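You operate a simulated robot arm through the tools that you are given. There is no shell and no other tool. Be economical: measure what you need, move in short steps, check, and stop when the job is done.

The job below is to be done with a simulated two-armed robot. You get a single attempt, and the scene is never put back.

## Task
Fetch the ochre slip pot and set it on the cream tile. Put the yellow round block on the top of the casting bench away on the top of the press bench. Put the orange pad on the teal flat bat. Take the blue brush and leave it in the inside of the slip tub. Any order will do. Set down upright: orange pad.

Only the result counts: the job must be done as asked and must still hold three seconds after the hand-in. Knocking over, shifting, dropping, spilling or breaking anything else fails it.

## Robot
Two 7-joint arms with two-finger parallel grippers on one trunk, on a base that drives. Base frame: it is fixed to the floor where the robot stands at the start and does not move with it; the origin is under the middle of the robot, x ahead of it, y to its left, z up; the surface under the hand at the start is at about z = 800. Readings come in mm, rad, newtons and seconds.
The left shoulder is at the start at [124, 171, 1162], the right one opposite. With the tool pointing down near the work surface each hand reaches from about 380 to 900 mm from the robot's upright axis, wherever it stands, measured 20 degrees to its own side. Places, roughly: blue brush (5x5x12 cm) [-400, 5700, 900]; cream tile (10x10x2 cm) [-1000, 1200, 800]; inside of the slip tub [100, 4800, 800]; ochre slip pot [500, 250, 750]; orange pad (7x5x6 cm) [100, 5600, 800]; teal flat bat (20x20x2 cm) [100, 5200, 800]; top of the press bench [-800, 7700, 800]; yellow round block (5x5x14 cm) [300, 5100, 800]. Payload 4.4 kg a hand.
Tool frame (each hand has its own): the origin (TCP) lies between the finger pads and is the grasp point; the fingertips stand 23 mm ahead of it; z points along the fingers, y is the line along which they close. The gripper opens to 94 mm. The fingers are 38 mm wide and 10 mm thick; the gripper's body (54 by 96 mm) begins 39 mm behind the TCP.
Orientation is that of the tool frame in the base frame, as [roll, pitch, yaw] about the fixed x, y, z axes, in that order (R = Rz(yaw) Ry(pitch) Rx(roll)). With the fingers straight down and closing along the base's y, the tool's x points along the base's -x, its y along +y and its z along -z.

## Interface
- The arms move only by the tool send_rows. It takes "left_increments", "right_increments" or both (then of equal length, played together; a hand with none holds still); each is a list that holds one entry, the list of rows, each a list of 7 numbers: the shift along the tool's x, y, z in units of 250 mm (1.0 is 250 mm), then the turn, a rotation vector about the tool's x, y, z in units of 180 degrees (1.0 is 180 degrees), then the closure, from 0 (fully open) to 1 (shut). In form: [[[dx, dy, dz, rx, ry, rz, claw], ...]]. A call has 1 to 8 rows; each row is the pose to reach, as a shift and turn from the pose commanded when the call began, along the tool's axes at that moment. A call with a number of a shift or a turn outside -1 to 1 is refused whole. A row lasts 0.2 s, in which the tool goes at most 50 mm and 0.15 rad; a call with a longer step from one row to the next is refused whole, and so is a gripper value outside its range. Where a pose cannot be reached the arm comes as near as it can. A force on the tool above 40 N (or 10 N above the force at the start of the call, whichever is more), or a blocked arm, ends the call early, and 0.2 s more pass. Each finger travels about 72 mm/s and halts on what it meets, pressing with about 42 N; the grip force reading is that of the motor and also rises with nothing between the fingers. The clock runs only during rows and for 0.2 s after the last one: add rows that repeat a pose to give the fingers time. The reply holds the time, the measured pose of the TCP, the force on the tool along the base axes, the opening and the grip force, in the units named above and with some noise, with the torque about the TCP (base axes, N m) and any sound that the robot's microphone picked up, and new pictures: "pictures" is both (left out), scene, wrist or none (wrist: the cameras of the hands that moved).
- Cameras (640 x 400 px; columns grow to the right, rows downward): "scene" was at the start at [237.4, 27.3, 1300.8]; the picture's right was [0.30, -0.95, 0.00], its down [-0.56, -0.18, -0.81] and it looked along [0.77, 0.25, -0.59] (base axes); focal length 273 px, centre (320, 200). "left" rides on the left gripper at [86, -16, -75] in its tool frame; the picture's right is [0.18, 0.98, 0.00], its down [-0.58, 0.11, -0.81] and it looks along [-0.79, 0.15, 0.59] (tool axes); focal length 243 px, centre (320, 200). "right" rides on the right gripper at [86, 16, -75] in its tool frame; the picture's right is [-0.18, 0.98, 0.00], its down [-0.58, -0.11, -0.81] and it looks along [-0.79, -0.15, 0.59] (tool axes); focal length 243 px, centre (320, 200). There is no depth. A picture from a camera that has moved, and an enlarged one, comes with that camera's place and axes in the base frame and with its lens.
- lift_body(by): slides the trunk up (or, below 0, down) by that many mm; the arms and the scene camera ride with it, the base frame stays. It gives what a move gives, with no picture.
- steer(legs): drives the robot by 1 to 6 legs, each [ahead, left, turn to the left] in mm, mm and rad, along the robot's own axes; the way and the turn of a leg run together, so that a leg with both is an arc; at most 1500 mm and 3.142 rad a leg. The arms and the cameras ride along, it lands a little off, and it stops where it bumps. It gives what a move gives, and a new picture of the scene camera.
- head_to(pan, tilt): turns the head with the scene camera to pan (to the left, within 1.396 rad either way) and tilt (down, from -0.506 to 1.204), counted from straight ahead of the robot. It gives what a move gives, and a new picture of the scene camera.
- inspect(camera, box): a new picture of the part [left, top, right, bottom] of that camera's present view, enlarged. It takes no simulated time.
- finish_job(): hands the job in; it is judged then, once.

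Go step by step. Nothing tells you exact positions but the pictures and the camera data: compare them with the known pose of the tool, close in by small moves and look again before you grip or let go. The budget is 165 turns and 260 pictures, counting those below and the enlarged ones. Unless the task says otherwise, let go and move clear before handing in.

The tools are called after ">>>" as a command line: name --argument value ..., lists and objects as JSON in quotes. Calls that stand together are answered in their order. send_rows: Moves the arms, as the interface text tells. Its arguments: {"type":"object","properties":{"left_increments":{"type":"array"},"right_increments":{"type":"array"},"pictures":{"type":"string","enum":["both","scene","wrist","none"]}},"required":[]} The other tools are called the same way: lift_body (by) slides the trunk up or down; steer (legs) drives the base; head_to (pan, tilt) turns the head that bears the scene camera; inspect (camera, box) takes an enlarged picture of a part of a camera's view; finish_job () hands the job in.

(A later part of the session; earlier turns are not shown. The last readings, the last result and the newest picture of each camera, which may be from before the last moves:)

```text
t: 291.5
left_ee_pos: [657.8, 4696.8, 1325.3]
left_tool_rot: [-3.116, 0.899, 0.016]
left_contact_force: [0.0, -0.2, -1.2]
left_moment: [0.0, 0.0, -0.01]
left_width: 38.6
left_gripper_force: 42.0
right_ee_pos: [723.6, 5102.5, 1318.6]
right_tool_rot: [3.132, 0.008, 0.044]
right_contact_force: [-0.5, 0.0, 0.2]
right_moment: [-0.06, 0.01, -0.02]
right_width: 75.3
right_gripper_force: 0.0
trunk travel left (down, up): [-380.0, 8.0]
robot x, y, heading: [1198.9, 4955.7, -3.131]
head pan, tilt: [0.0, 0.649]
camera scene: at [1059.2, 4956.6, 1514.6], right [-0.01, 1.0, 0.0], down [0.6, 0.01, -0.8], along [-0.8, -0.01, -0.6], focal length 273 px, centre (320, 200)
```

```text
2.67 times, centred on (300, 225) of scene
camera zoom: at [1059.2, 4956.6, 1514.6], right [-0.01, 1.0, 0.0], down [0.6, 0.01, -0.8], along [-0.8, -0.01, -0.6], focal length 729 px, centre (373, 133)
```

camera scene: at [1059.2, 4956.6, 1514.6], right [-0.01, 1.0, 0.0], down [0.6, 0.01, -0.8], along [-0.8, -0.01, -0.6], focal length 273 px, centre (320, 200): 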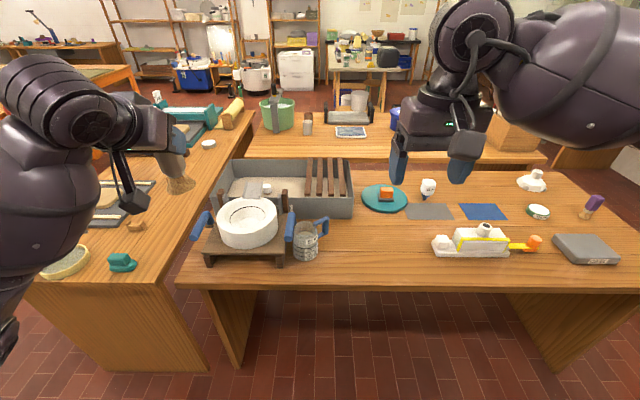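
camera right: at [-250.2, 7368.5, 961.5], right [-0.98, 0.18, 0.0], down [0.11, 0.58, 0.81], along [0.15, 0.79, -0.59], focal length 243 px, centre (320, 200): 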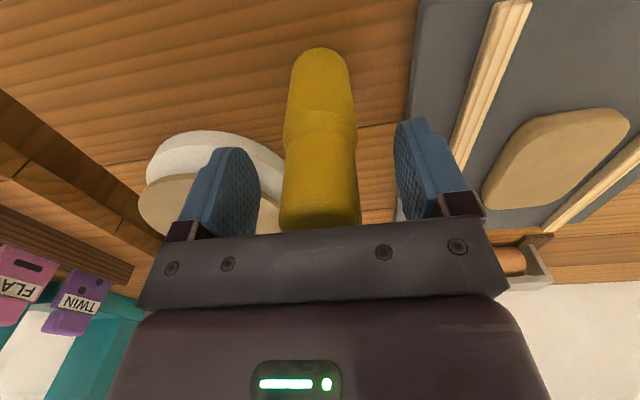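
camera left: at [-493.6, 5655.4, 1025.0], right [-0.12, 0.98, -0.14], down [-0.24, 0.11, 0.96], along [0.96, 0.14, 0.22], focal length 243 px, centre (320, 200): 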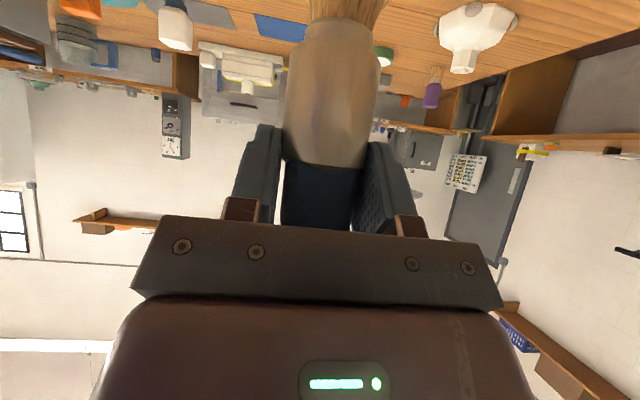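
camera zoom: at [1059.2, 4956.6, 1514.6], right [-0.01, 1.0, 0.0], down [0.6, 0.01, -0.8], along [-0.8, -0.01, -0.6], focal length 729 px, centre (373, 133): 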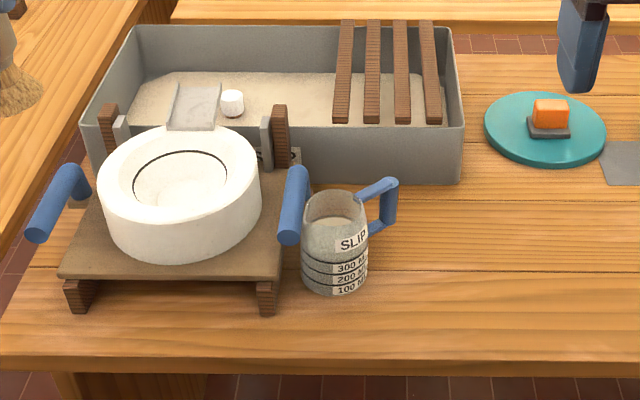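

The pitcher was pushed about 95 mm to the left by the elbow (still upright); I'll put it back once my hands are free. First I'll bring the brush hand back to vertical here in clear space.

>>> send_rows --left_increments '[[[0, 0, 0, 0, 0.041, 0, 0.85], [0, 0, 0, 0, 0.082, 0, 0.85], [0, 0, 0, 0, 0.123, 0, 0.85], [0, 0, 0, 0, 0.164, 0, 0.85], [0, 0, 0, 0, 0.205, 0, 0.85], [0, 0, 0, 0, 0.246, 0, 0.85], [0, 0, 0, 0, 0.286, 0, 0.85], [0, 0, 0, 0, 0.286, 0, 0.85]]]' --pictures "wrist"

>>> inspect --camera "scene" --box '[270, 205, 350, 265]'

```text
t: 293.3
left_ee_pos: [657.8, 4696.2, 1325.7]
left_tool_rot: [-3.126, -0.001, -0.002]
left_contact_force: [0.4, -0.6, -0.4]
left_moment: [0.0, 0.0, 0.0]
left_width: 38.9
left_gripper_force: 42.1
right_ee_pos: [723.2, 5102.7, 1318.5]
right_tool_rot: [3.131, 0.009, 0.042]
right_contact_force: [0.1, 0.7, -0.2]
right_moment: [0.01, -0.02, -0.01]
right_width: 75.1
right_gripper_force: 0.0
trunk travel left (down, up): [-380.0, 8.0]
robot x, y, heading: [1202.8, 4955.1, -3.13]
head pan, tilt: [0.0, 0.649]
camera left: at [743.9, 4712.7, 1400.0], right [0.18, -0.98, -0.01], down [-0.58, -0.12, 0.8], along [-0.79, -0.14, -0.59], focal length 243 px, centre (320, 200)
```

left: 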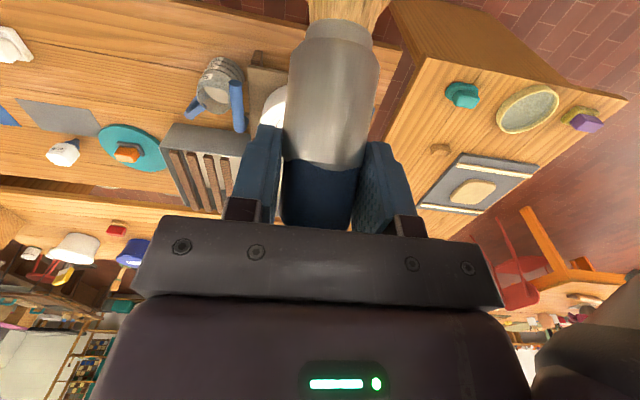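

```text
6.67 times, centred on (310, 235) of scene
camera zoom: at [1059.4, 4956.5, 1514.6], right [-0.01, 1.0, 0.0], down [0.6, 0.01, -0.8], along [-0.8, -0.01, -0.6], focal length 1823 px, centre (387, -33)
```

zoom: 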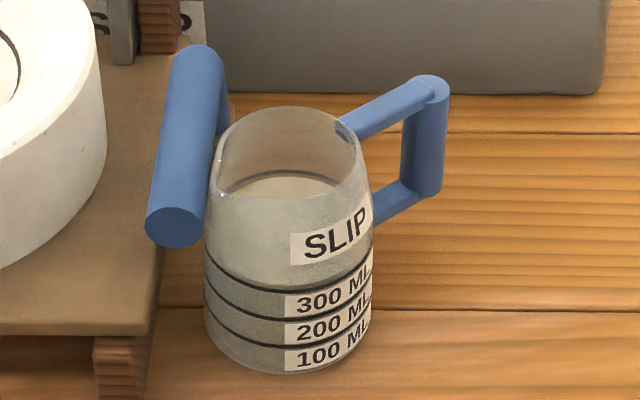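

The pitcher kept its slip. Driving in to the bench with the trunk still raised.

>>> steer --legs '[[285, -45, -0.011]]'

>>> head_to --pan 0.15 --tilt 0.9

```text
t: 295.3
left_ee_pos: [368.6, 4746.1, 1324.4]
left_tool_rot: [-3.126, 0.0, -0.012]
left_contact_force: [-0.1, -0.7, -0.9]
left_moment: [-0.02, 0.0, 0.02]
left_width: 38.7
left_gripper_force: 42.3
right_ee_pos: [438.6, 5150.6, 1317.9]
right_tool_rot: [3.133, 0.006, 0.033]
right_contact_force: [0.2, -0.9, -0.3]
right_moment: [0.01, 0.0, -0.03]
right_width: 75.3
right_gripper_force: 0.1
trunk travel left (down, up): [-380.0, 8.0]
robot x, y, heading: [913.8, 5001.2, -3.136]
head pan, tilt: [0.0, 0.649]
camera scene: at [772.2, 5001.6, 1514.5], right [0.0, 1.0, 0.0], down [0.6, 0.0, -0.8], along [-0.8, 0.0, -0.6], focal length 273 px, centre (320, 200)
```

scene: 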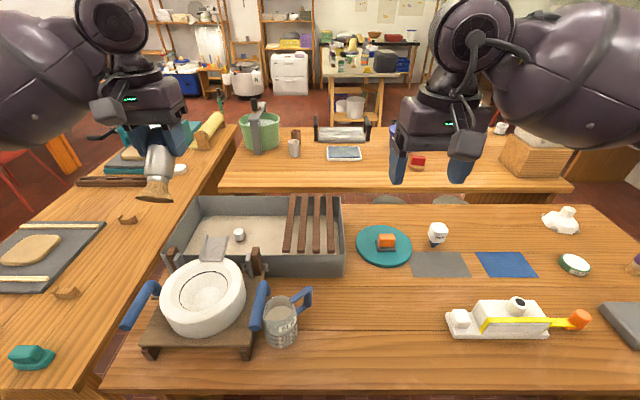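

```text
t: 296.1
left_ee_pos: [368.0, 4745.3, 1323.3]
left_tool_rot: [-3.127, 0.0, -0.012]
left_contact_force: [0.3, 0.9, -1.1]
left_moment: [0.01, 0.01, 0.03]
left_width: 38.9
left_gripper_force: 42.1
right_ee_pos: [439.0, 5151.3, 1318.3]
right_tool_rot: [3.133, 0.009, 0.034]
right_contact_force: [0.2, 0.3, 0.2]
right_moment: [0.0, 0.02, -0.01]
right_width: 75.2
right_gripper_force: 0.0
trunk travel left (down, up): [-380.0, 8.0]
robot x, y, heading: [913.0, 5002.3, -3.137]
head pan, tilt: [0.15, 0.901]
camera scene: at [785.4, 4990.2, 1494.2], right [-0.15, 0.99, 0.0], down [0.77, 0.12, -0.62], along [-0.61, -0.09, -0.78], focal length 273 px, centre (320, 200)
```

scene: 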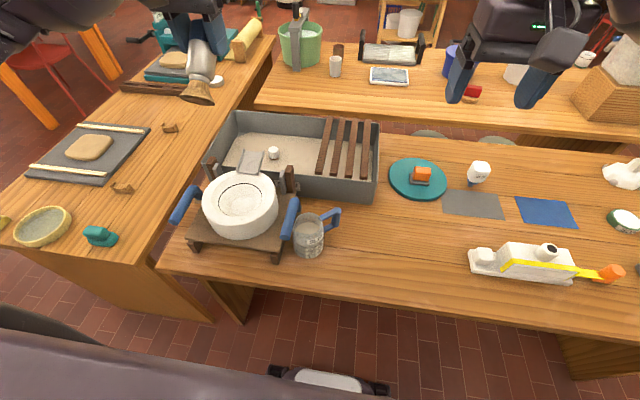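

The base front is only ~270 mm ahead of its axis, so I can move in a bit more. The free zone in the tub is y≈4720–4890; I'll aim for [70, 4805].

>>> steer --legs '[[50, 0, 0]]'

>>> send_rows --left_increments '[[[-0.14, -0.034, 0.05, 0, 0, 0, 0.85], [-0.28, -0.07, 0.12, 0, 0, 0, 0.85], [-0.42, -0.1, 0.22, 0, 0, 0, 0.85], [-0.56, -0.14, 0.34, 0, 0, 0, 0.85], [-0.7, -0.17, 0.47, 0, 0, 0, 0.85], [-0.84, -0.2, 0.6, 0, 0, 0, 0.85], [-0.98, -0.24, 0.74, 0, 0, 0, 0.85], [-0.98, -0.24, 0.77, 0, 0, 0, 0.85]]]' --pictures "both"

```text
t: 297.0
left_ee_pos: [317.0, 4746.5, 1324.2]
left_tool_rot: [-3.125, -0.001, -0.011]
left_contact_force: [-0.7, 0.5, -1.2]
left_moment: [0.0, 0.01, 0.02]
left_width: 38.9
left_gripper_force: 42.0
right_ee_pos: [385.9, 5151.7, 1317.6]
right_tool_rot: [3.134, 0.006, 0.033]
right_contact_force: [-0.5, -1.1, -0.1]
right_moment: [0.02, -0.07, 0.0]
right_width: 75.4
right_gripper_force: 0.0
trunk travel left (down, up): [-380.0, 8.0]
robot x, y, heading: [865.4, 4998.4, -3.139]
head pan, tilt: [0.15, 0.901]
camera scene: at [732.3, 4990.1, 1493.9], right [-0.15, 0.99, 0.0], down [0.78, 0.12, -0.62], along [-0.61, -0.09, -0.78], focal length 273 px, centre (320, 200)
```

scene: 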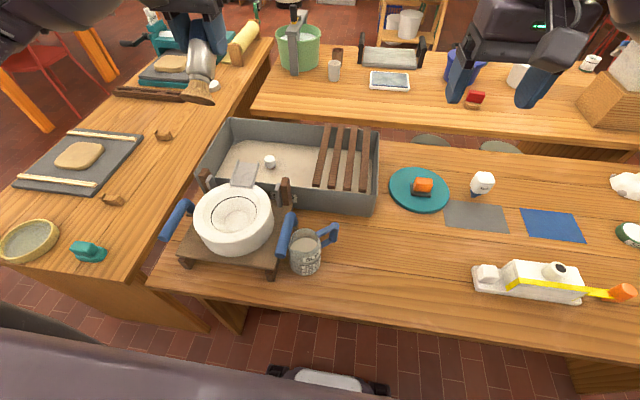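

```text
refused: row 7 steps farther than a row can; nothing moved
```

>>> send_rows --left_increments '[[[-0.12, -0.03, 0.08, 0, 0, 0, 0.85], [-0.24, -0.06, 0.16, 0, 0, 0, 0.85], [-0.37, -0.09, 0.26, 0, 0, 0, 0.85], [-0.5, -0.12, 0.36, 0, 0, 0, 0.85], [-0.63, -0.15, 0.46, 0, 0, 0, 0.85], [-0.76, -0.18, 0.56, 0, 0, 0, 0.85], [-0.89, -0.21, 0.66, 0, 0, 0, 0.85], [-0.98, -0.24, 0.76, 0, 0, 0, 0.85]]]' --pictures "both"

```text
t: 298.8
left_ee_pos: [78.0, 4813.8, 1135.2]
left_tool_rot: [-3.129, 0.001, -0.012]
left_contact_force: [-0.2, -0.2, -0.1]
left_moment: [-0.01, -0.03, 0.02]
left_width: 38.6
left_gripper_force: 41.5
left hand out of reach, approached as far as the arm can: row 8
right_ee_pos: [387.1, 5153.3, 1318.0]
right_tool_rot: [3.131, 0.009, 0.032]
right_contact_force: [-0.1, 0.4, 0.4]
right_moment: [-0.03, 0.0, -0.02]
right_width: 75.2
right_gripper_force: 0.2
trunk travel left (down, up): [-380.0, 8.0]
robot x, y, heading: [864.0, 4998.5, -3.14]
head pan, tilt: [0.15, 0.901]
camera scene: at [734.4, 4992.1, 1494.1], right [-0.15, 0.99, 0.0], down [0.77, 0.12, -0.62], along [-0.61, -0.09, -0.78], focal length 273 px, centre (320, 200)
camera left: at [165.1, 4828.8, 1210.1], right [0.17, -0.99, -0.01], down [-0.58, -0.11, 0.81], along [-0.8, -0.13, -0.59], focal length 243 px, centre (320, 200)
```

scene: 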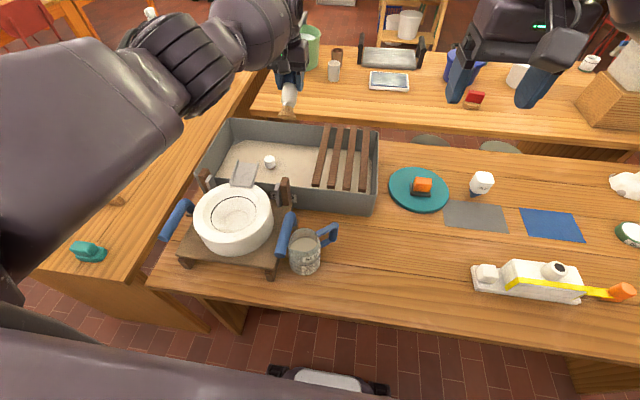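
left: 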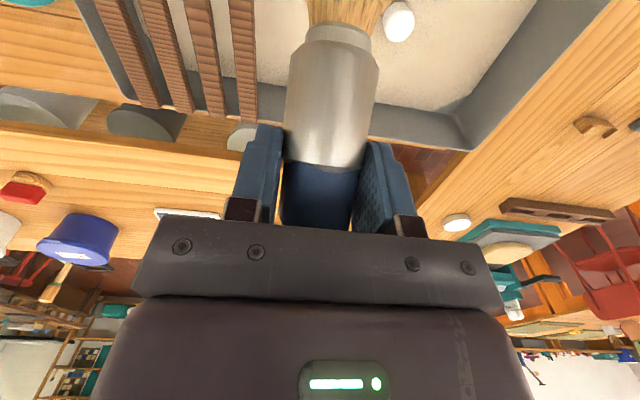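

The hand is over the tub at its reach limit, between the slats and the knob. I'll use the trunk to lower everything, checking on the way.

>>> lift_body --by -150

>>> inspect --camera "left" --box '[0, 0, 640, 400]'

>>> inspect --camera "scene" --box '[140, 40, 460, 240]'

```text
t: 300.6
left_ee_pos: [79.3, 4810.5, 988.6]
left_tool_rot: [-3.125, 0.003, -0.01]
left_contact_force: [-0.1, 0.2, -0.8]
left_moment: [0.02, -0.02, -0.01]
left_width: 38.5
left_gripper_force: 41.9
right_ee_pos: [389.3, 5150.4, 1170.1]
right_tool_rot: [3.134, 0.011, 0.035]
right_contact_force: [0.5, 0.1, -0.6]
right_moment: [0.01, 0.05, 0.0]
right_width: 75.3
right_gripper_force: 0.0
trunk travel left (down, up): [-230.0, 158.0]
robot x, y, heading: [865.2, 5001.7, -3.143]
head pan, tilt: [0.15, 0.901]
```

```text
1.00 times, centred on (320, 200) of left (not enlarged: the box is as wide or as high as the picture)
camera zoom: at [166.1, 4824.9, 1063.3], right [0.17, -0.98, -0.02], down [-0.58, -0.11, 0.81], along [-0.8, -0.13, -0.59], focal length 243 px, centre (320, 200)
```

zoom: 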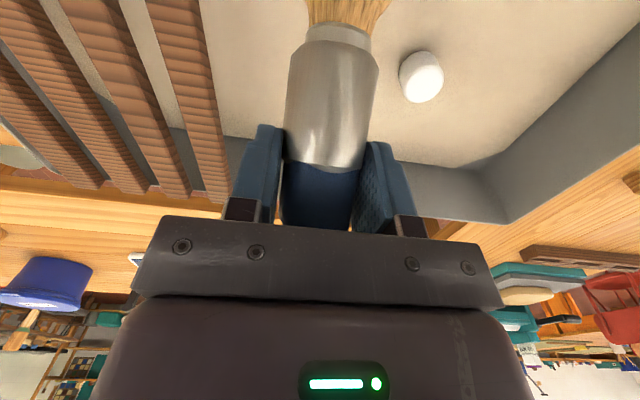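

```text
2.00 times, centred on (300, 140) of scene
camera zoom: at [688.5, 4990.1, 1339.9], right [-0.15, 0.99, 0.0], down [0.77, 0.12, -0.62], along [-0.61, -0.09, -0.78], focal length 547 px, centre (360, 320)
```

zoom: 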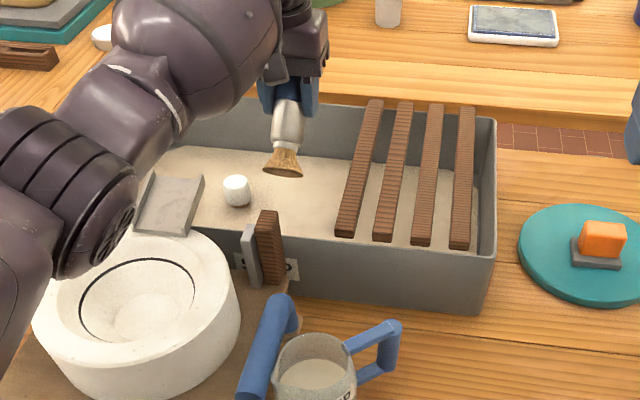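

Clear of slats and knob. Lowering the trunk a further 55 mm and then the hand in small steps.

>>> lift_body --by -55

>>> send_rows --left_increments '[[[0, 0.0, 0.08, 0, 0, 0, 0.85], [0, 0.0, 0.14, 0, 0, 0, 0.85], [0, 0.0, 0.18, 0, 0, 0, 0.85], [0, 0.0, 0.18, 0, 0, 0, 0.85]]]' --pictures "both"

>>> inspect --camera "scene" --box '[140, 20, 460, 220]'

```text
t: 301.5
left_ee_pos: [79.3, 4810.6, 934.8]
left_tool_rot: [-3.126, 0.005, -0.011]
left_contact_force: [1.1, -0.4, 0.1]
left_moment: [0.01, 0.04, -0.02]
left_width: 38.9
left_gripper_force: 41.9
right_ee_pos: [390.5, 5150.0, 1116.5]
right_tool_rot: [3.132, 0.012, 0.033]
right_contact_force: [0.4, 0.3, 0.4]
right_moment: [-0.01, 0.05, 0.04]
right_width: 74.9
right_gripper_force: 0.1
trunk travel left (down, up): [-175.0, 213.0]
robot x, y, heading: [867.6, 4999.7, -3.144]
head pan, tilt: [0.15, 0.901]
```

```text
t: 302.5
left_ee_pos: [73.6, 4803.6, 905.2]
left_tool_rot: [-3.133, 0.028, -0.005]
left_contact_force: [0.1, -0.7, 0.3]
left_moment: [-0.04, 0.01, -0.01]
left_width: 38.7
left_gripper_force: 42.5
right_ee_pos: [387.3, 5147.6, 1117.2]
right_tool_rot: [3.134, 0.014, 0.034]
right_contact_force: [-0.5, 0.0, 1.0]
right_moment: [-0.03, -0.01, 0.05]
right_width: 75.3
right_gripper_force: 0.2
trunk travel left (down, up): [-175.0, 213.0]
robot x, y, heading: [863.8, 5000.5, -3.136]
head pan, tilt: [0.15, 0.901]
camera scene: at [639.3, 4986.8, 1280.9], right [-0.15, 0.99, 0.0], down [0.78, 0.12, -0.62], along [-0.61, -0.09, -0.78], focal length 273 px, centre (320, 200)
camera left: at [159.8, 4819.4, 978.2], right [0.18, -0.98, -0.02], down [-0.56, -0.11, 0.82], along [-0.81, -0.14, -0.57], focal length 243 px, centre (320, 200)
```

scene: 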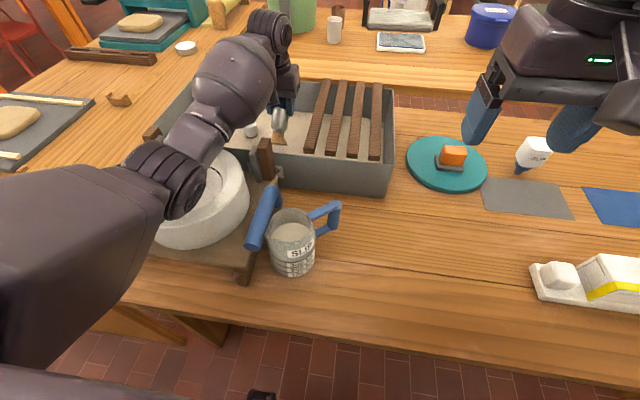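
left: 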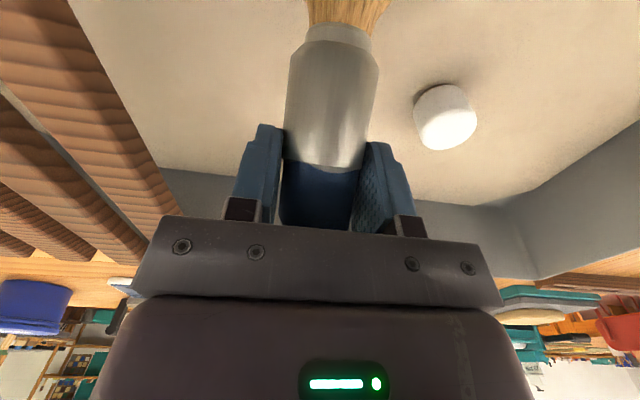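

```text
2.00 times, centred on (300, 120) of scene
camera zoom: at [639.3, 4986.8, 1280.9], right [-0.15, 0.99, 0.0], down [0.78, 0.12, -0.62], along [-0.61, -0.09, -0.78], focal length 547 px, centre (360, 360)
```

zoom: 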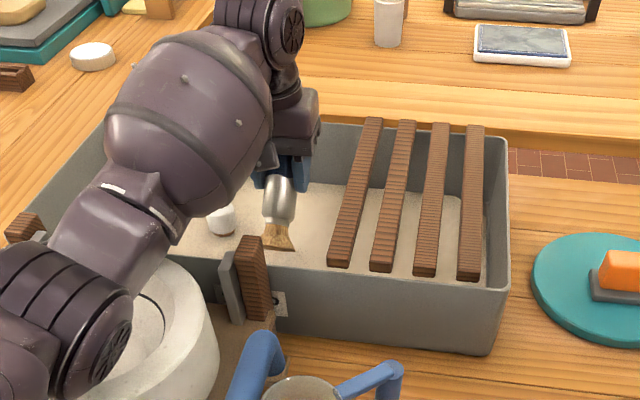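

The hand stopped short and the body tipped slightly: the elbow is probably resting on the plaster wheel. Raising the trunk right away.

>>> lift_body --by 80

>>> inspect --camera "scene" --box '[40, 40, 440, 290]'

```text
t: 303.7
left_ee_pos: [79.6, 4811.2, 962.8]
left_tool_rot: [-3.125, -0.005, -0.012]
left_contact_force: [-0.4, 0.6, -1.0]
left_moment: [0.03, 0.01, -0.03]
left_width: 38.4
left_gripper_force: 42.4
right_ee_pos: [385.4, 5149.6, 1192.5]
right_tool_rot: [3.134, 0.006, 0.036]
right_contact_force: [-0.2, -0.8, -0.1]
right_moment: [0.01, 0.01, 0.04]
right_width: 75.3
right_gripper_force: 0.0
trunk travel left (down, up): [-255.0, 133.0]
robot x, y, heading: [861.8, 5003.1, -3.137]
head pan, tilt: [0.15, 0.901]
```

```text
1.60 times, centred on (240, 165) of scene
camera zoom: at [702.8, 4989.5, 1365.3], right [-0.15, 0.99, 0.0], down [0.78, 0.12, -0.62], along [-0.61, -0.09, -0.78], focal length 438 px, centre (448, 256)
```

zoom: 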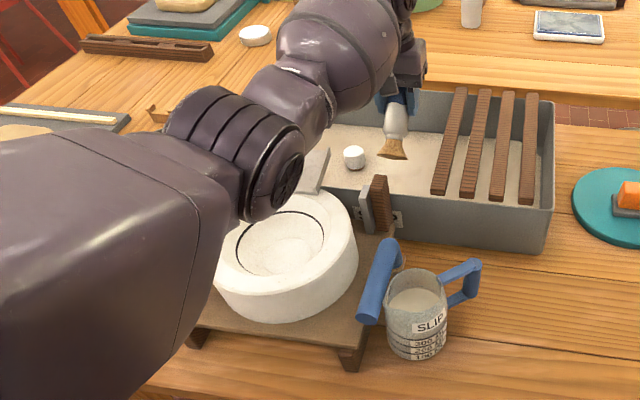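

The wheel hasn't moved. A straighter arm keeps the elbow higher, so I'll raise, back the robot off 50 mm, and reach further with the arm instead.

>>> lift_body --by 60

>>> steer --legs '[[-50, 0, 0]]'

>>> send_rows --left_increments '[[[-0.1, 0, 0, 0, 0, 0, 0.85], [-0.2, 0.01, 0, 0, 0, 0, 0.85], [-0.22, 0.02, 0.1, 0, 0, 0, 0.85], [-0.22, 0.02, 0.2, 0, 0, 0, 0.85], [-0.22, 0.02, 0.3, 0, 0, 0, 0.85], [-0.22, 0.02, 0.4, 0, 0, 0, 0.85], [-0.22, 0.02, 0.4, 0, 0, 0, 0.85]]]' --pictures "both"

```text
t: 304.7
left_ee_pos: [80.0, 4810.1, 1027.4]
left_tool_rot: [-3.128, 0.003, -0.013]
left_contact_force: [-1.3, -0.2, -0.5]
left_moment: [-0.03, 0.01, 0.01]
left_width: 38.4
left_gripper_force: 42.3
right_ee_pos: [386.6, 5151.2, 1251.8]
right_tool_rot: [3.134, 0.007, 0.036]
right_contact_force: [0.6, -0.5, 0.2]
right_moment: [0.03, 0.01, 0.02]
right_width: 75.2
right_gripper_force: 0.0
trunk travel left (down, up): [-315.0, 73.0]
robot x, y, heading: [862.8, 5005.5, -3.142]
head pan, tilt: [0.15, 0.901]
```

```text
t: 305.6
left_ee_pos: [130.2, 4809.5, 1030.3]
left_tool_rot: [-3.127, 0.006, -0.01]
left_contact_force: [0.2, 0.2, 0.0]
left_moment: [-0.01, 0.05, 0.01]
left_width: 38.7
left_gripper_force: 41.7
right_ee_pos: [437.9, 5151.6, 1254.9]
right_tool_rot: [3.134, 0.011, 0.035]
right_contact_force: [0.4, 0.7, 0.7]
right_moment: [0.01, 0.09, 0.0]
right_width: 75.2
right_gripper_force: 0.0
trunk travel left (down, up): [-315.0, 73.0]
robot x, y, heading: [917.0, 5003.2, -3.142]
head pan, tilt: [0.15, 0.901]
camera scene: at [781.5, 4990.1, 1429.1], right [-0.15, 0.99, 0.0], down [0.77, 0.12, -0.62], along [-0.62, -0.09, -0.78], focal length 273 px, centre (320, 200)
```

scene: 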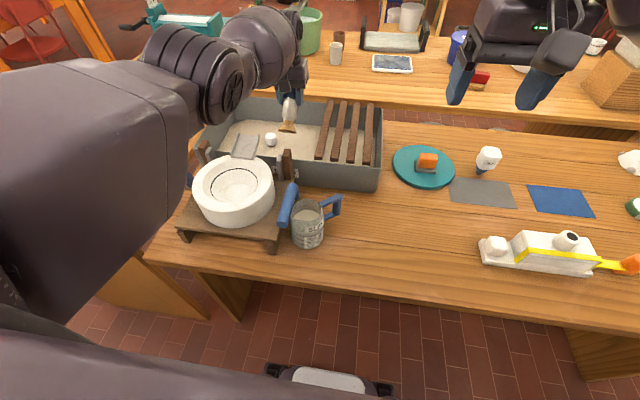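

```text
t: 307.2
left_ee_pos: [141.8, 4803.4, 967.9]
left_tool_rot: [-3.128, 0.005, -0.009]
left_contact_force: [0.4, -0.2, -1.2]
left_moment: [0.02, 0.0, 0.0]
left_width: 38.9
left_gripper_force: 42.2
left hand out of reach, approached as far as the arm can: row 1, 2, 3, 4, 5, 6, 7
right_ee_pos: [437.7, 5151.0, 1254.1]
right_tool_rot: [3.131, 0.008, 0.036]
right_contact_force: [-1.7, 0.2, 0.3]
right_moment: [-0.01, 0.03, 0.03]
right_width: 75.3
right_gripper_force: 0.3
trunk travel left (down, up): [-315.0, 73.0]
robot x, y, heading: [918.6, 5003.3, -3.139]
head pan, tilt: [0.15, 0.901]
camera scene: at [779.5, 4990.4, 1428.9], right [-0.15, 0.99, 0.0], down [0.77, 0.12, -0.62], along [-0.61, -0.09, -0.78], focal length 273 px, centre (320, 200)
camera left: at [229.4, 4818.5, 1043.5], right [0.17, -0.98, -0.01], down [-0.58, -0.11, 0.81], along [-0.8, -0.13, -0.59], focal length 243 px, centre (320, 200)
```

scene: 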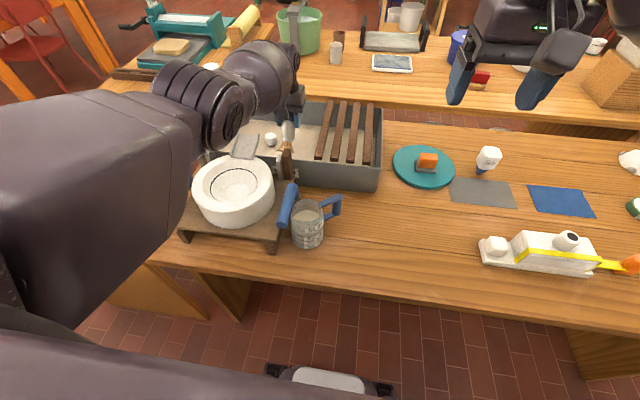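
left: 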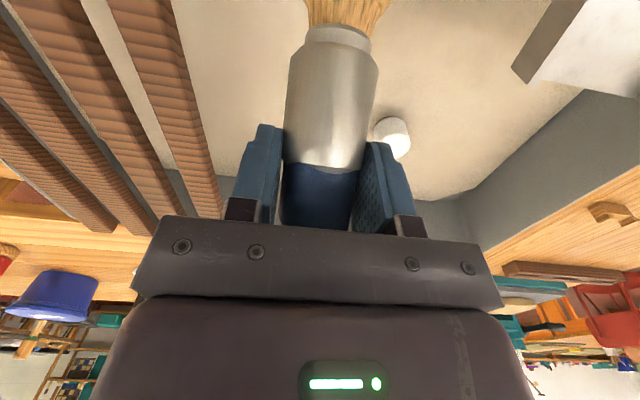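

The arm turns out to be nearly straight at ~695 mm shoulder reach, so the best stance is about x≈890 with the arm straight (elbow high). I'll raise the hand, edge forward 25 mm, and extend.

>>> send_rows --left_increments '[[[0, 0, -0.1, 0, 0, 0, 0.85], [0, 0, -0.16, 0, 0, 0, 0.85], [0, 0, -0.16, 0, 0, 0, 0.85]]]' --pictures "none"

>>> steer --legs '[[27, 0, 0]]'

```text
t: 308.0
left_ee_pos: [141.0, 4802.3, 1010.9]
left_tool_rot: [-3.125, 0.006, -0.011]
left_contact_force: [0.4, 0.4, -1.3]
left_moment: [0.01, 0.04, 0.03]
left_width: 38.6
left_gripper_force: 42.3
right_ee_pos: [436.6, 5151.0, 1253.9]
right_tool_rot: [3.132, 0.007, 0.034]
right_contact_force: [0.0, 0.6, -0.5]
right_moment: [0.01, 0.04, -0.01]
right_width: 75.3
right_gripper_force: 0.0
trunk travel left (down, up): [-315.0, 73.0]
robot x, y, heading: [915.4, 5004.8, -3.14]
head pan, tilt: [0.15, 0.901]
```

```text
t: 308.8
left_ee_pos: [113.6, 4803.2, 1009.5]
left_tool_rot: [-3.128, 0.002, -0.01]
left_contact_force: [-0.7, 0.1, -0.6]
left_moment: [0.01, -0.02, -0.01]
left_width: 38.8
left_gripper_force: 42.1
right_ee_pos: [407.3, 5151.5, 1252.9]
right_tool_rot: [3.135, 0.006, 0.035]
right_contact_force: [-0.7, -0.1, -0.5]
right_moment: [0.04, 0.0, -0.02]
right_width: 75.3
right_gripper_force: 0.0
trunk travel left (down, up): [-315.0, 73.0]
robot x, y, heading: [889.1, 4999.0, -3.137]
head pan, tilt: [0.15, 0.901]
camera scene: at [750.7, 4990.2, 1428.7], right [-0.15, 0.99, 0.0], down [0.78, 0.12, -0.62], along [-0.61, -0.09, -0.78], focal length 273 px, centre (320, 200)
```

scene: 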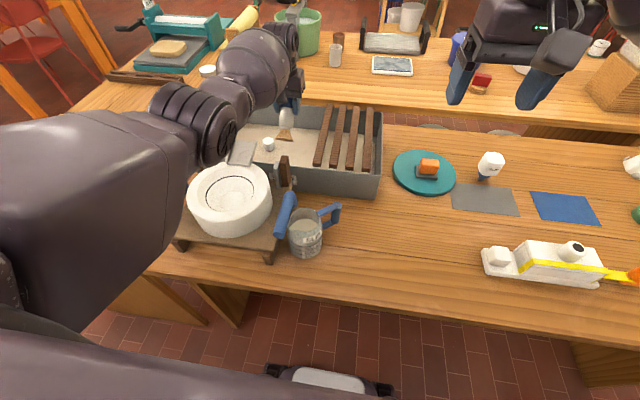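

>>> send_rows --left_increments '[[[-0.08, 0, 0, 0, 0, 0, 0.85], [-0.14, 0, 0, 0, 0, 0, 0.85], [-0.14, 0, 0, 0, 0, 0, 0.85]]]' --pictures "scene"

```text
t: 309.6
left_ee_pos: [105.6, 4801.9, 1013.2]
left_tool_rot: [-3.126, 0.007, -0.011]
left_contact_force: [-0.3, 0.3, -0.7]
left_moment: [0.02, 0.01, 0.04]
left_width: 38.7
left_gripper_force: 41.6
left hand out of reach, approached as far as the arm can: row 1, 2, 3
right_ee_pos: [409.4, 5151.1, 1254.7]
right_tool_rot: [3.133, 0.009, 0.031]
right_contact_force: [-0.3, 0.1, 0.1]
right_moment: [-0.02, -0.03, 0.01]
right_width: 75.3
right_gripper_force: 0.0
trunk travel left (down, up): [-315.0, 73.0]
robot x, y, heading: [885.2, 5003.5, -3.139]
head pan, tilt: [0.15, 0.901]
camera scene: at [752.8, 4990.5, 1429.0], right [-0.15, 0.99, 0.0], down [0.77, 0.12, -0.62], along [-0.61, -0.09, -0.78], focal length 273 px, centre (320, 200)
```

scene: 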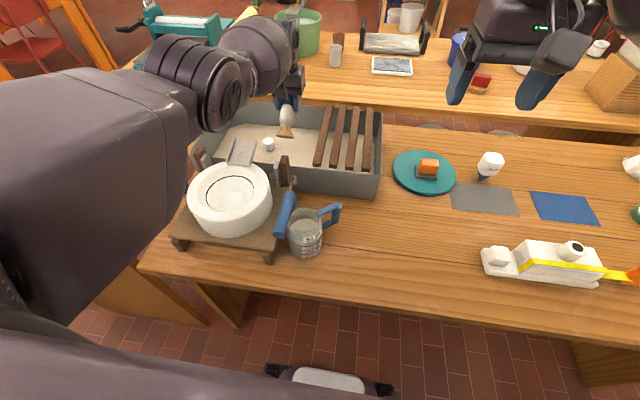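

Now the arm is straight with the elbow high. I'll move forward 25 mm and lower the trunk in stages, watching the elbow.

>>> steer --legs '[[25, 0, 0]]'

>>> lift_body --by -95

>>> inspect --camera "scene" --box '[40, 20, 440, 270]'

>>> inspect --camera "left" --box '[0, 0, 640, 400]'

```text
t: 310.4
left_ee_pos: [79.0, 4803.0, 1010.2]
left_tool_rot: [-3.129, 0.006, -0.011]
left_contact_force: [-0.4, -0.4, -0.8]
left_moment: [0.0, -0.03, -0.04]
left_width: 38.6
left_gripper_force: 41.4
right_ee_pos: [383.8, 5150.4, 1253.0]
right_tool_rot: [3.134, 0.007, 0.033]
right_contact_force: [-1.5, 0.0, 0.4]
right_moment: [-0.04, -0.03, -0.03]
right_width: 75.1
right_gripper_force: 0.1
trunk travel left (down, up): [-315.0, 73.0]
robot x, y, heading: [861.2, 5003.5, -3.141]
head pan, tilt: [0.15, 0.901]
camera scene: at [726.3, 4990.2, 1428.8], right [-0.15, 0.99, 0.0], down [0.78, 0.12, -0.62], along [-0.61, -0.09, -0.78], focal length 273 px, centre (320, 200)
```

scene: 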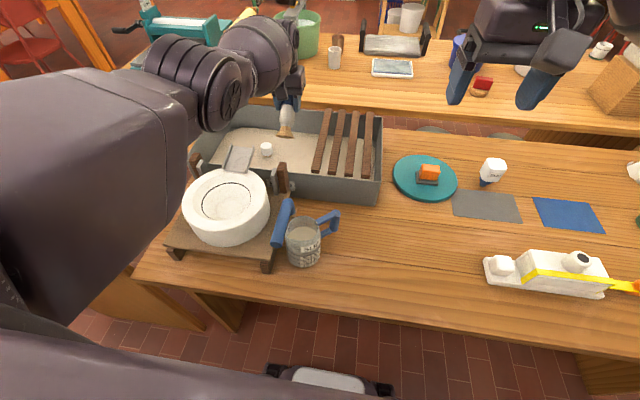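

```text
t: 311.7
left_ee_pos: [81.5, 4801.8, 919.5]
left_tool_rot: [-3.129, 0.008, -0.012]
left_contact_force: [0.3, -0.4, -0.4]
left_moment: [0.0, 0.03, -0.03]
left_width: 38.7
left_gripper_force: 42.1
right_ee_pos: [386.3, 5151.4, 1159.6]
right_tool_rot: [3.134, 0.01, 0.032]
right_contact_force: [0.0, -0.4, 0.0]
right_moment: [-0.02, 0.0, -0.03]
right_width: 75.4
right_gripper_force: 0.1
trunk travel left (down, up): [-220.0, 168.0]
robot x, y, heading: [860.0, 4999.7, -3.14]
head pan, tilt: [0.15, 0.901]
```

```text
1.60 times, centred on (240, 145) of scene
camera zoom: at [678.2, 4990.0, 1329.2], right [-0.15, 0.99, 0.0], down [0.77, 0.12, -0.62], along [-0.61, -0.09, -0.78], focal length 438 px, centre (448, 288)
```

zoom: 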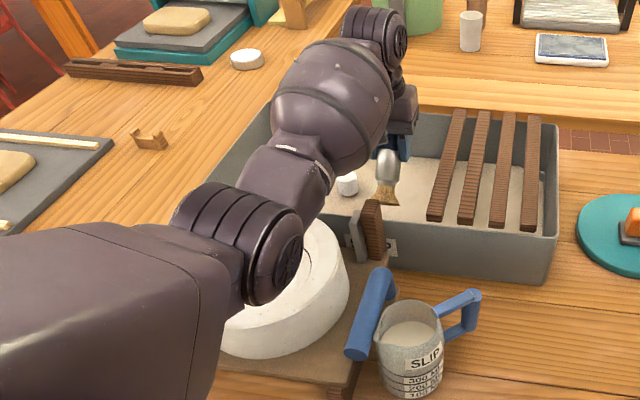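

```text
1.00 times, centred on (320, 200) of left (not enlarged: the box is as wide or as high as the picture)
camera zoom: at [167.6, 4817.4, 994.2], right [0.17, -0.98, -0.02], down [-0.58, -0.11, 0.81], along [-0.8, -0.13, -0.59], focal length 243 px, centre (320, 200)
```

zoom: 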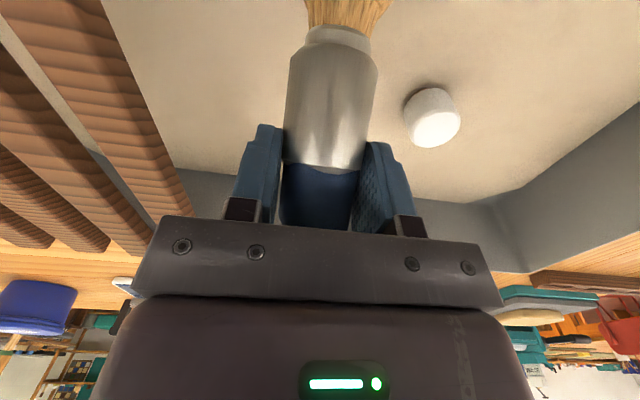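

The elbow still sits low over the wheel, an awkward arm posture left by the tilted retraction. I'll raise, draw the hand back to its home stance and re-extend to get a better elbow posture.

>>> lift_body --by 130

>>> send_rows --left_increments '[[[0.15, 0.05, -0.05, 0, 0, 0, 0.85], [0.3, 0.12, -0.1, 0, 0, 0, 0.85], [0.45, 0.19, -0.15, 0, 0, 0, 0.85], [0.6, 0.26, -0.2, 0, 0, 0, 0.85], [0.75, 0.33, -0.25, 0, 0, 0, 0.85], [0.9, 0.4, -0.3, 0, 0, 0, 0.85], [1.0, 0.45, -0.32, 0, 0, 0, 0.85], [1.0, 0.45, -0.32, 0, 0, 0, 0.85]]]' --pictures "scene"

```text
t: 313.3
left_ee_pos: [79.9, 4803.4, 1059.1]
left_tool_rot: [-3.128, 0.021, -0.01]
left_contact_force: [0.0, -0.1, -0.5]
left_moment: [0.03, 0.04, 0.01]
left_width: 38.6
left_gripper_force: 42.0
right_ee_pos: [384.3, 5151.8, 1287.8]
right_tool_rot: [3.13, 0.007, 0.034]
right_contact_force: [0.4, 0.0, -0.4]
right_moment: [-0.01, -0.04, -0.03]
right_width: 75.3
right_gripper_force: 0.0
trunk travel left (down, up): [-350.0, 38.0]
robot x, y, heading: [858.8, 5000.5, -3.141]
head pan, tilt: [0.15, 0.901]
```

```text
t: 315.1
left_ee_pos: [330.3, 4686.9, 1129.6]
left_tool_rot: [-3.128, 0.019, -0.013]
left_contact_force: [0.0, 0.2, -0.9]
left_moment: [-0.03, 0.03, 0.01]
left_width: 38.5
left_gripper_force: 42.3
right_ee_pos: [384.5, 5150.7, 1288.4]
right_tool_rot: [3.132, 0.009, 0.035]
right_contact_force: [-1.0, 0.3, 0.5]
right_moment: [-0.01, 0.02, 0.0]
right_width: 75.4
right_gripper_force: 0.1
trunk travel left (down, up): [-350.0, 38.0]
robot x, y, heading: [862.1, 4999.8, -3.14]
head pan, tilt: [0.15, 0.901]
camera scene: at [732.2, 4990.3, 1464.7], right [-0.15, 0.99, 0.0], down [0.77, 0.12, -0.62], along [-0.61, -0.09, -0.78], focal length 273 px, centre (320, 200)
```

scene: 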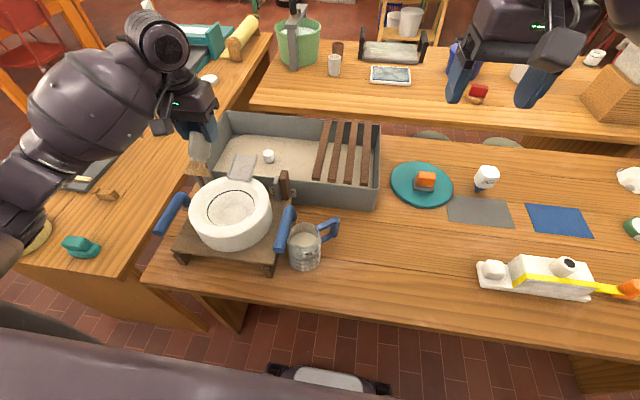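

A better idea: with the trunk high and the hand low, the arm slopes down and the elbow stays well above the wheel. I'll raise fully, move in slightly, and extend downward.

>>> lift_body --by 33

>>> steer --legs '[[20, 0, 0]]'

>>> send_rows --left_increments '[[[-0.13, -0.06, 0.05, 0, 0, 0, 0.85], [-0.26, -0.12, 0.1, 0, 0, 0, 0.85], [-0.39, -0.18, 0.16, 0, 0, 0, 0.85], [-0.52, -0.25, 0.22, 0, 0, 0, 0.85], [-0.65, -0.32, 0.29, 0, 0, 0, 0.85], [-0.78, -0.39, 0.37, 0, 0, 0, 0.85], [-0.9, -0.46, 0.46, 0, 0, 0, 0.85], [-0.9, -0.46, 0.46, 0, 0, 0, 0.85]]]' --pictures "scene"

```text
t: 315.9
left_ee_pos: [328.9, 4685.5, 1165.2]
left_tool_rot: [-3.127, 0.021, -0.009]
left_contact_force: [-1.4, -0.7, -0.6]
left_moment: [-0.01, -0.02, -0.02]
left_width: 38.7
left_gripper_force: 42.7
right_ee_pos: [385.4, 5151.2, 1321.2]
right_tool_rot: [3.132, 0.011, 0.034]
right_contact_force: [-0.5, 0.3, 0.4]
right_moment: [0.01, 0.01, 0.02]
right_width: 75.0
right_gripper_force: 0.1
trunk travel left (down, up): [-383.0, 5.0]
robot x, y, heading: [860.8, 5001.4, -3.141]
head pan, tilt: [0.15, 0.901]
```

```text
t: 316.7
left_ee_pos: [310.5, 4685.5, 1164.2]
left_tool_rot: [-3.126, 0.02, -0.013]
left_contact_force: [-0.4, -1.0, -1.6]
left_moment: [0.0, -0.03, 0.0]
left_width: 38.5
left_gripper_force: 41.8
right_ee_pos: [365.0, 5151.4, 1321.4]
right_tool_rot: [3.133, 0.009, 0.034]
right_contact_force: [0.0, 0.3, -0.3]
right_moment: [0.0, -0.05, 0.0]
right_width: 75.1
right_gripper_force: 0.0
trunk travel left (down, up): [-383.0, 5.0]
robot x, y, heading: [842.1, 5002.2, -3.142]
head pan, tilt: [0.15, 0.901]
camera scene: at [711.2, 4990.2, 1496.8], right [-0.15, 0.99, 0.0], down [0.78, 0.12, -0.62], along [-0.61, -0.09, -0.78], focal length 273 px, centre (320, 200)
```

scene: 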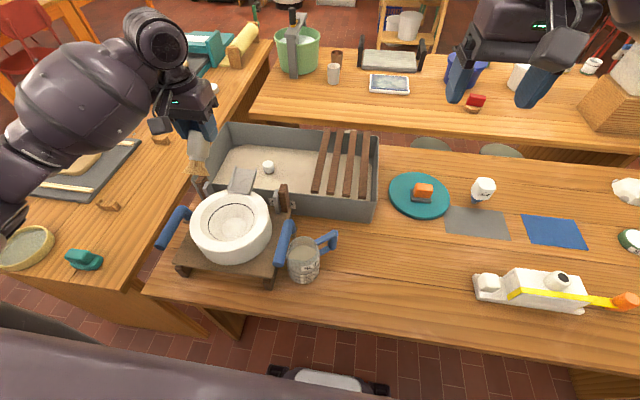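

```text
t: 318.5
left_ee_pos: [87.0, 4804.4, 1057.8]
left_tool_rot: [-3.126, 0.023, -0.012]
left_contact_force: [0.2, -0.2, -0.9]
left_moment: [0.03, 0.02, 0.0]
left_width: 38.7
left_gripper_force: 42.5
right_ee_pos: [367.1, 5149.7, 1322.1]
right_tool_rot: [3.132, 0.007, 0.033]
right_contact_force: [-0.4, 0.4, -0.5]
right_moment: [0.01, 0.02, 0.01]
right_width: 75.1
right_gripper_force: 0.0
trunk travel left (down, up): [-383.0, 5.0]
robot x, y, heading: [842.5, 5000.7, -3.14]
head pan, tilt: [0.15, 0.901]
camera scene: at [712.5, 4988.7, 1497.0], right [-0.15, 0.99, 0.0], down [0.77, 0.12, -0.62], along [-0.61, -0.09, -0.78], focal length 273 px, centre (320, 200)
```

scene: 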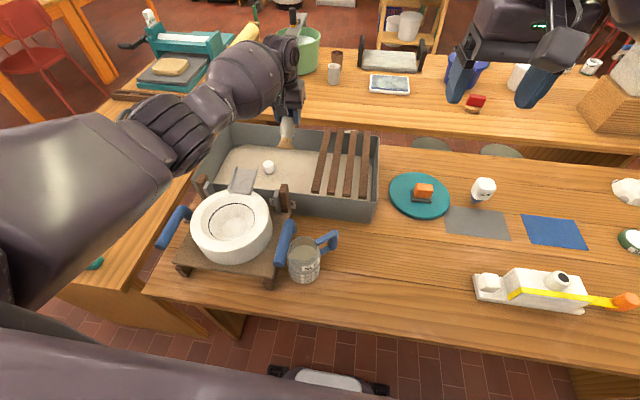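

That works: no reach limit and the elbow is high. Lowering the hand 100 mm.

>>> send_rows --left_increments '[[[-0.02, 0, 0.1, 0, 0, 0, 0.85], [-0.04, 0, 0.2, 0, 0, 0, 0.85], [-0.04, 0, 0.3, 0, 0, 0, 0.85], [-0.04, 0, 0.4, 0, 0, 0, 0.85], [-0.04, 0, 0.5, 0, 0, 0, 0.85], [-0.04, 0, 0.5, 0, 0, 0, 0.85]]]' --pictures "both"

>>> inspect --camera "scene" --box '[80, 60, 400, 260]'

```text
t: 319.9
left_ee_pos: [103.6, 4802.0, 946.2]
left_tool_rot: [-3.126, 0.021, -0.014]
left_contact_force: [-0.1, 0.3, -0.5]
left_moment: [-0.02, 0.02, 0.02]
left_width: 38.6
left_gripper_force: 42.2
left hand out of reach, approached as far as the arm can: row 2, 3, 4, 5, 6
right_ee_pos: [366.0, 5151.9, 1321.1]
right_tool_rot: [3.134, 0.009, 0.033]
right_contact_force: [-0.4, -0.4, 0.5]
right_moment: [0.0, 0.0, -0.02]
right_width: 75.1
right_gripper_force: 0.0
trunk travel left (down, up): [-383.0, 5.0]
robot x, y, heading: [841.5, 5001.4, -3.141]
head pan, tilt: [0.15, 0.901]
camera scene: at [711.7, 4990.0, 1496.9], right [-0.15, 0.99, 0.0], down [0.77, 0.12, -0.62], along [-0.61, -0.09, -0.78], focal length 273 px, centre (320, 200)
camera left: at [192.0, 4816.5, 1019.6], right [0.17, -0.98, -0.02], down [-0.57, -0.11, 0.82], along [-0.81, -0.13, -0.58], focal length 243 px, centre (320, 200)
```

scene: 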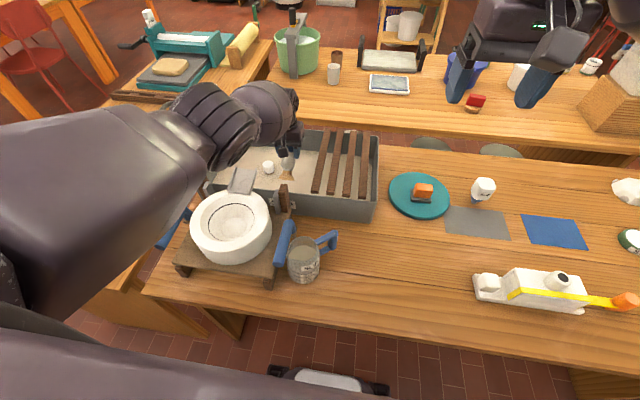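
left: 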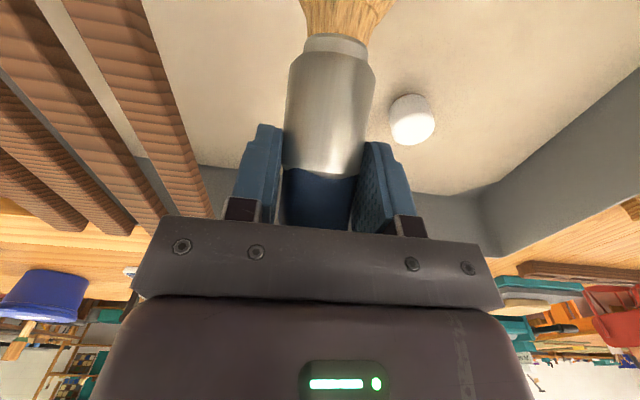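

```text
2.00 times, centred on (240, 160) of scene
camera zoom: at [711.7, 4990.0, 1496.9], right [-0.15, 0.99, 0.0], down [0.77, 0.12, -0.62], along [-0.61, -0.09, -0.78], focal length 547 px, centre (480, 280)
```

zoom: 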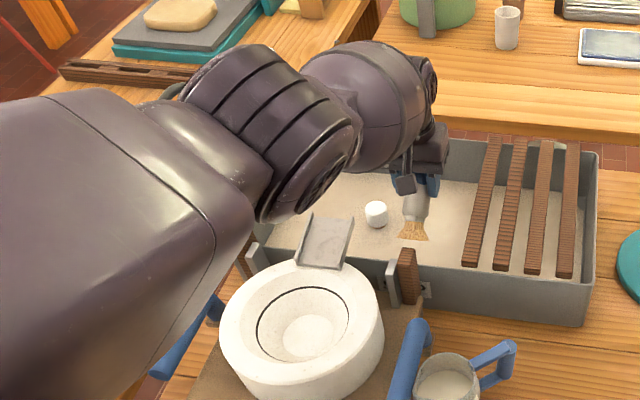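

Elbow is now well clear (~z 1225). I'll edge forward 15 mm and lower with the trunk.

>>> steer --legs '[[15, 0, 0]]'

>>> lift_body --by -60

>>> inspect --camera "left" --box '[0, 0, 640, 400]'

>>> inspect --camera "scene" --box '[80, 40, 400, 240]'

```text
t: 320.7
left_ee_pos: [89.1, 4802.0, 946.8]
left_tool_rot: [-3.126, 0.021, -0.013]
left_contact_force: [-0.1, 0.8, -1.2]
left_moment: [-0.01, 0.01, 0.03]
left_width: 38.8
left_gripper_force: 41.8
right_ee_pos: [350.0, 5151.8, 1320.9]
right_tool_rot: [3.134, 0.009, 0.034]
right_contact_force: [-0.7, 0.3, -0.7]
right_moment: [-0.04, -0.03, -0.01]
right_width: 74.9
right_gripper_force: 0.0
trunk travel left (down, up): [-383.0, 5.0]
robot x, y, heading: [830.3, 4999.7, -3.142]
head pan, tilt: [0.15, 0.901]
camera scene: at [697.1, 4990.2, 1496.9], right [-0.15, 0.99, 0.0], down [0.77, 0.12, -0.62], along [-0.61, -0.09, -0.78], focal length 273 px, centre (320, 200)
```

scene: 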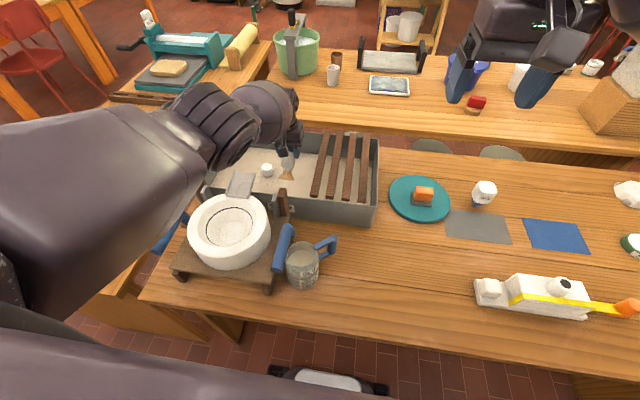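

```text
t: 321.7
left_ee_pos: [89.3, 4801.2, 887.3]
left_tool_rot: [-3.126, 0.024, -0.012]
left_contact_force: [0.2, 0.1, -0.6]
left_moment: [-0.03, -0.02, -0.02]
left_width: 38.7
left_gripper_force: 41.8
right_ee_pos: [351.8, 5151.7, 1262.0]
right_tool_rot: [3.132, 0.009, 0.034]
right_contact_force: [0.1, -0.6, 0.6]
right_moment: [0.01, 0.02, 0.01]
right_width: 74.9
right_gripper_force: 0.1
trunk travel left (down, up): [-323.0, 65.0]
robot x, y, heading: [825.9, 5003.6, -3.138]
head pan, tilt: [0.15, 0.901]
```

```text
1.00 times, centred on (320, 200) of left (not enlarged: the box is as wide or as high as the picture)
camera zoom: at [177.3, 4816.6, 960.9], right [0.17, -0.98, -0.02], down [-0.56, -0.11, 0.82], along [-0.81, -0.13, -0.58], focal length 243 px, centre (320, 200)
```

zoom: 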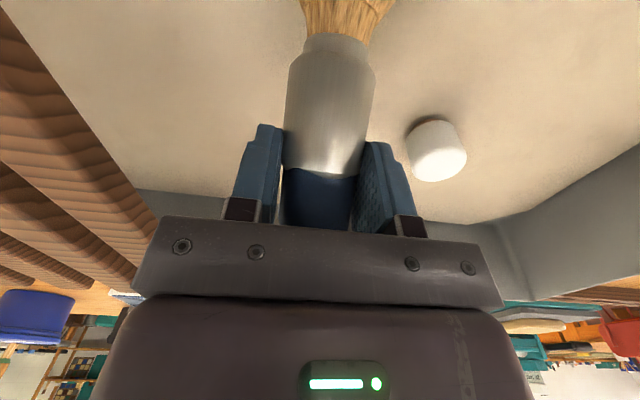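

```text
2.00 times, centred on (240, 140) of scene
camera zoom: at [695.7, 4990.3, 1437.4], right [-0.15, 0.99, 0.0], down [0.77, 0.12, -0.62], along [-0.61, -0.09, -0.78], focal length 547 px, centre (480, 320)
```

zoom: 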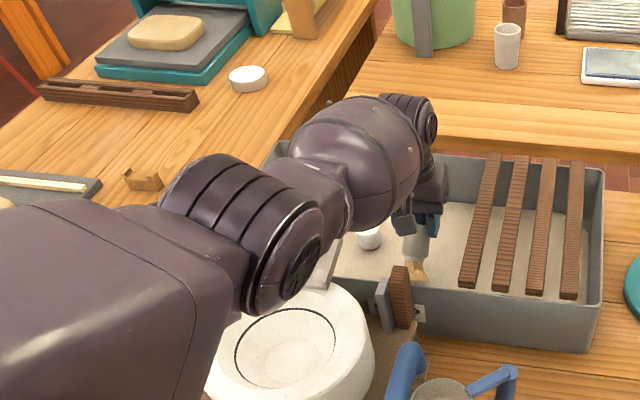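

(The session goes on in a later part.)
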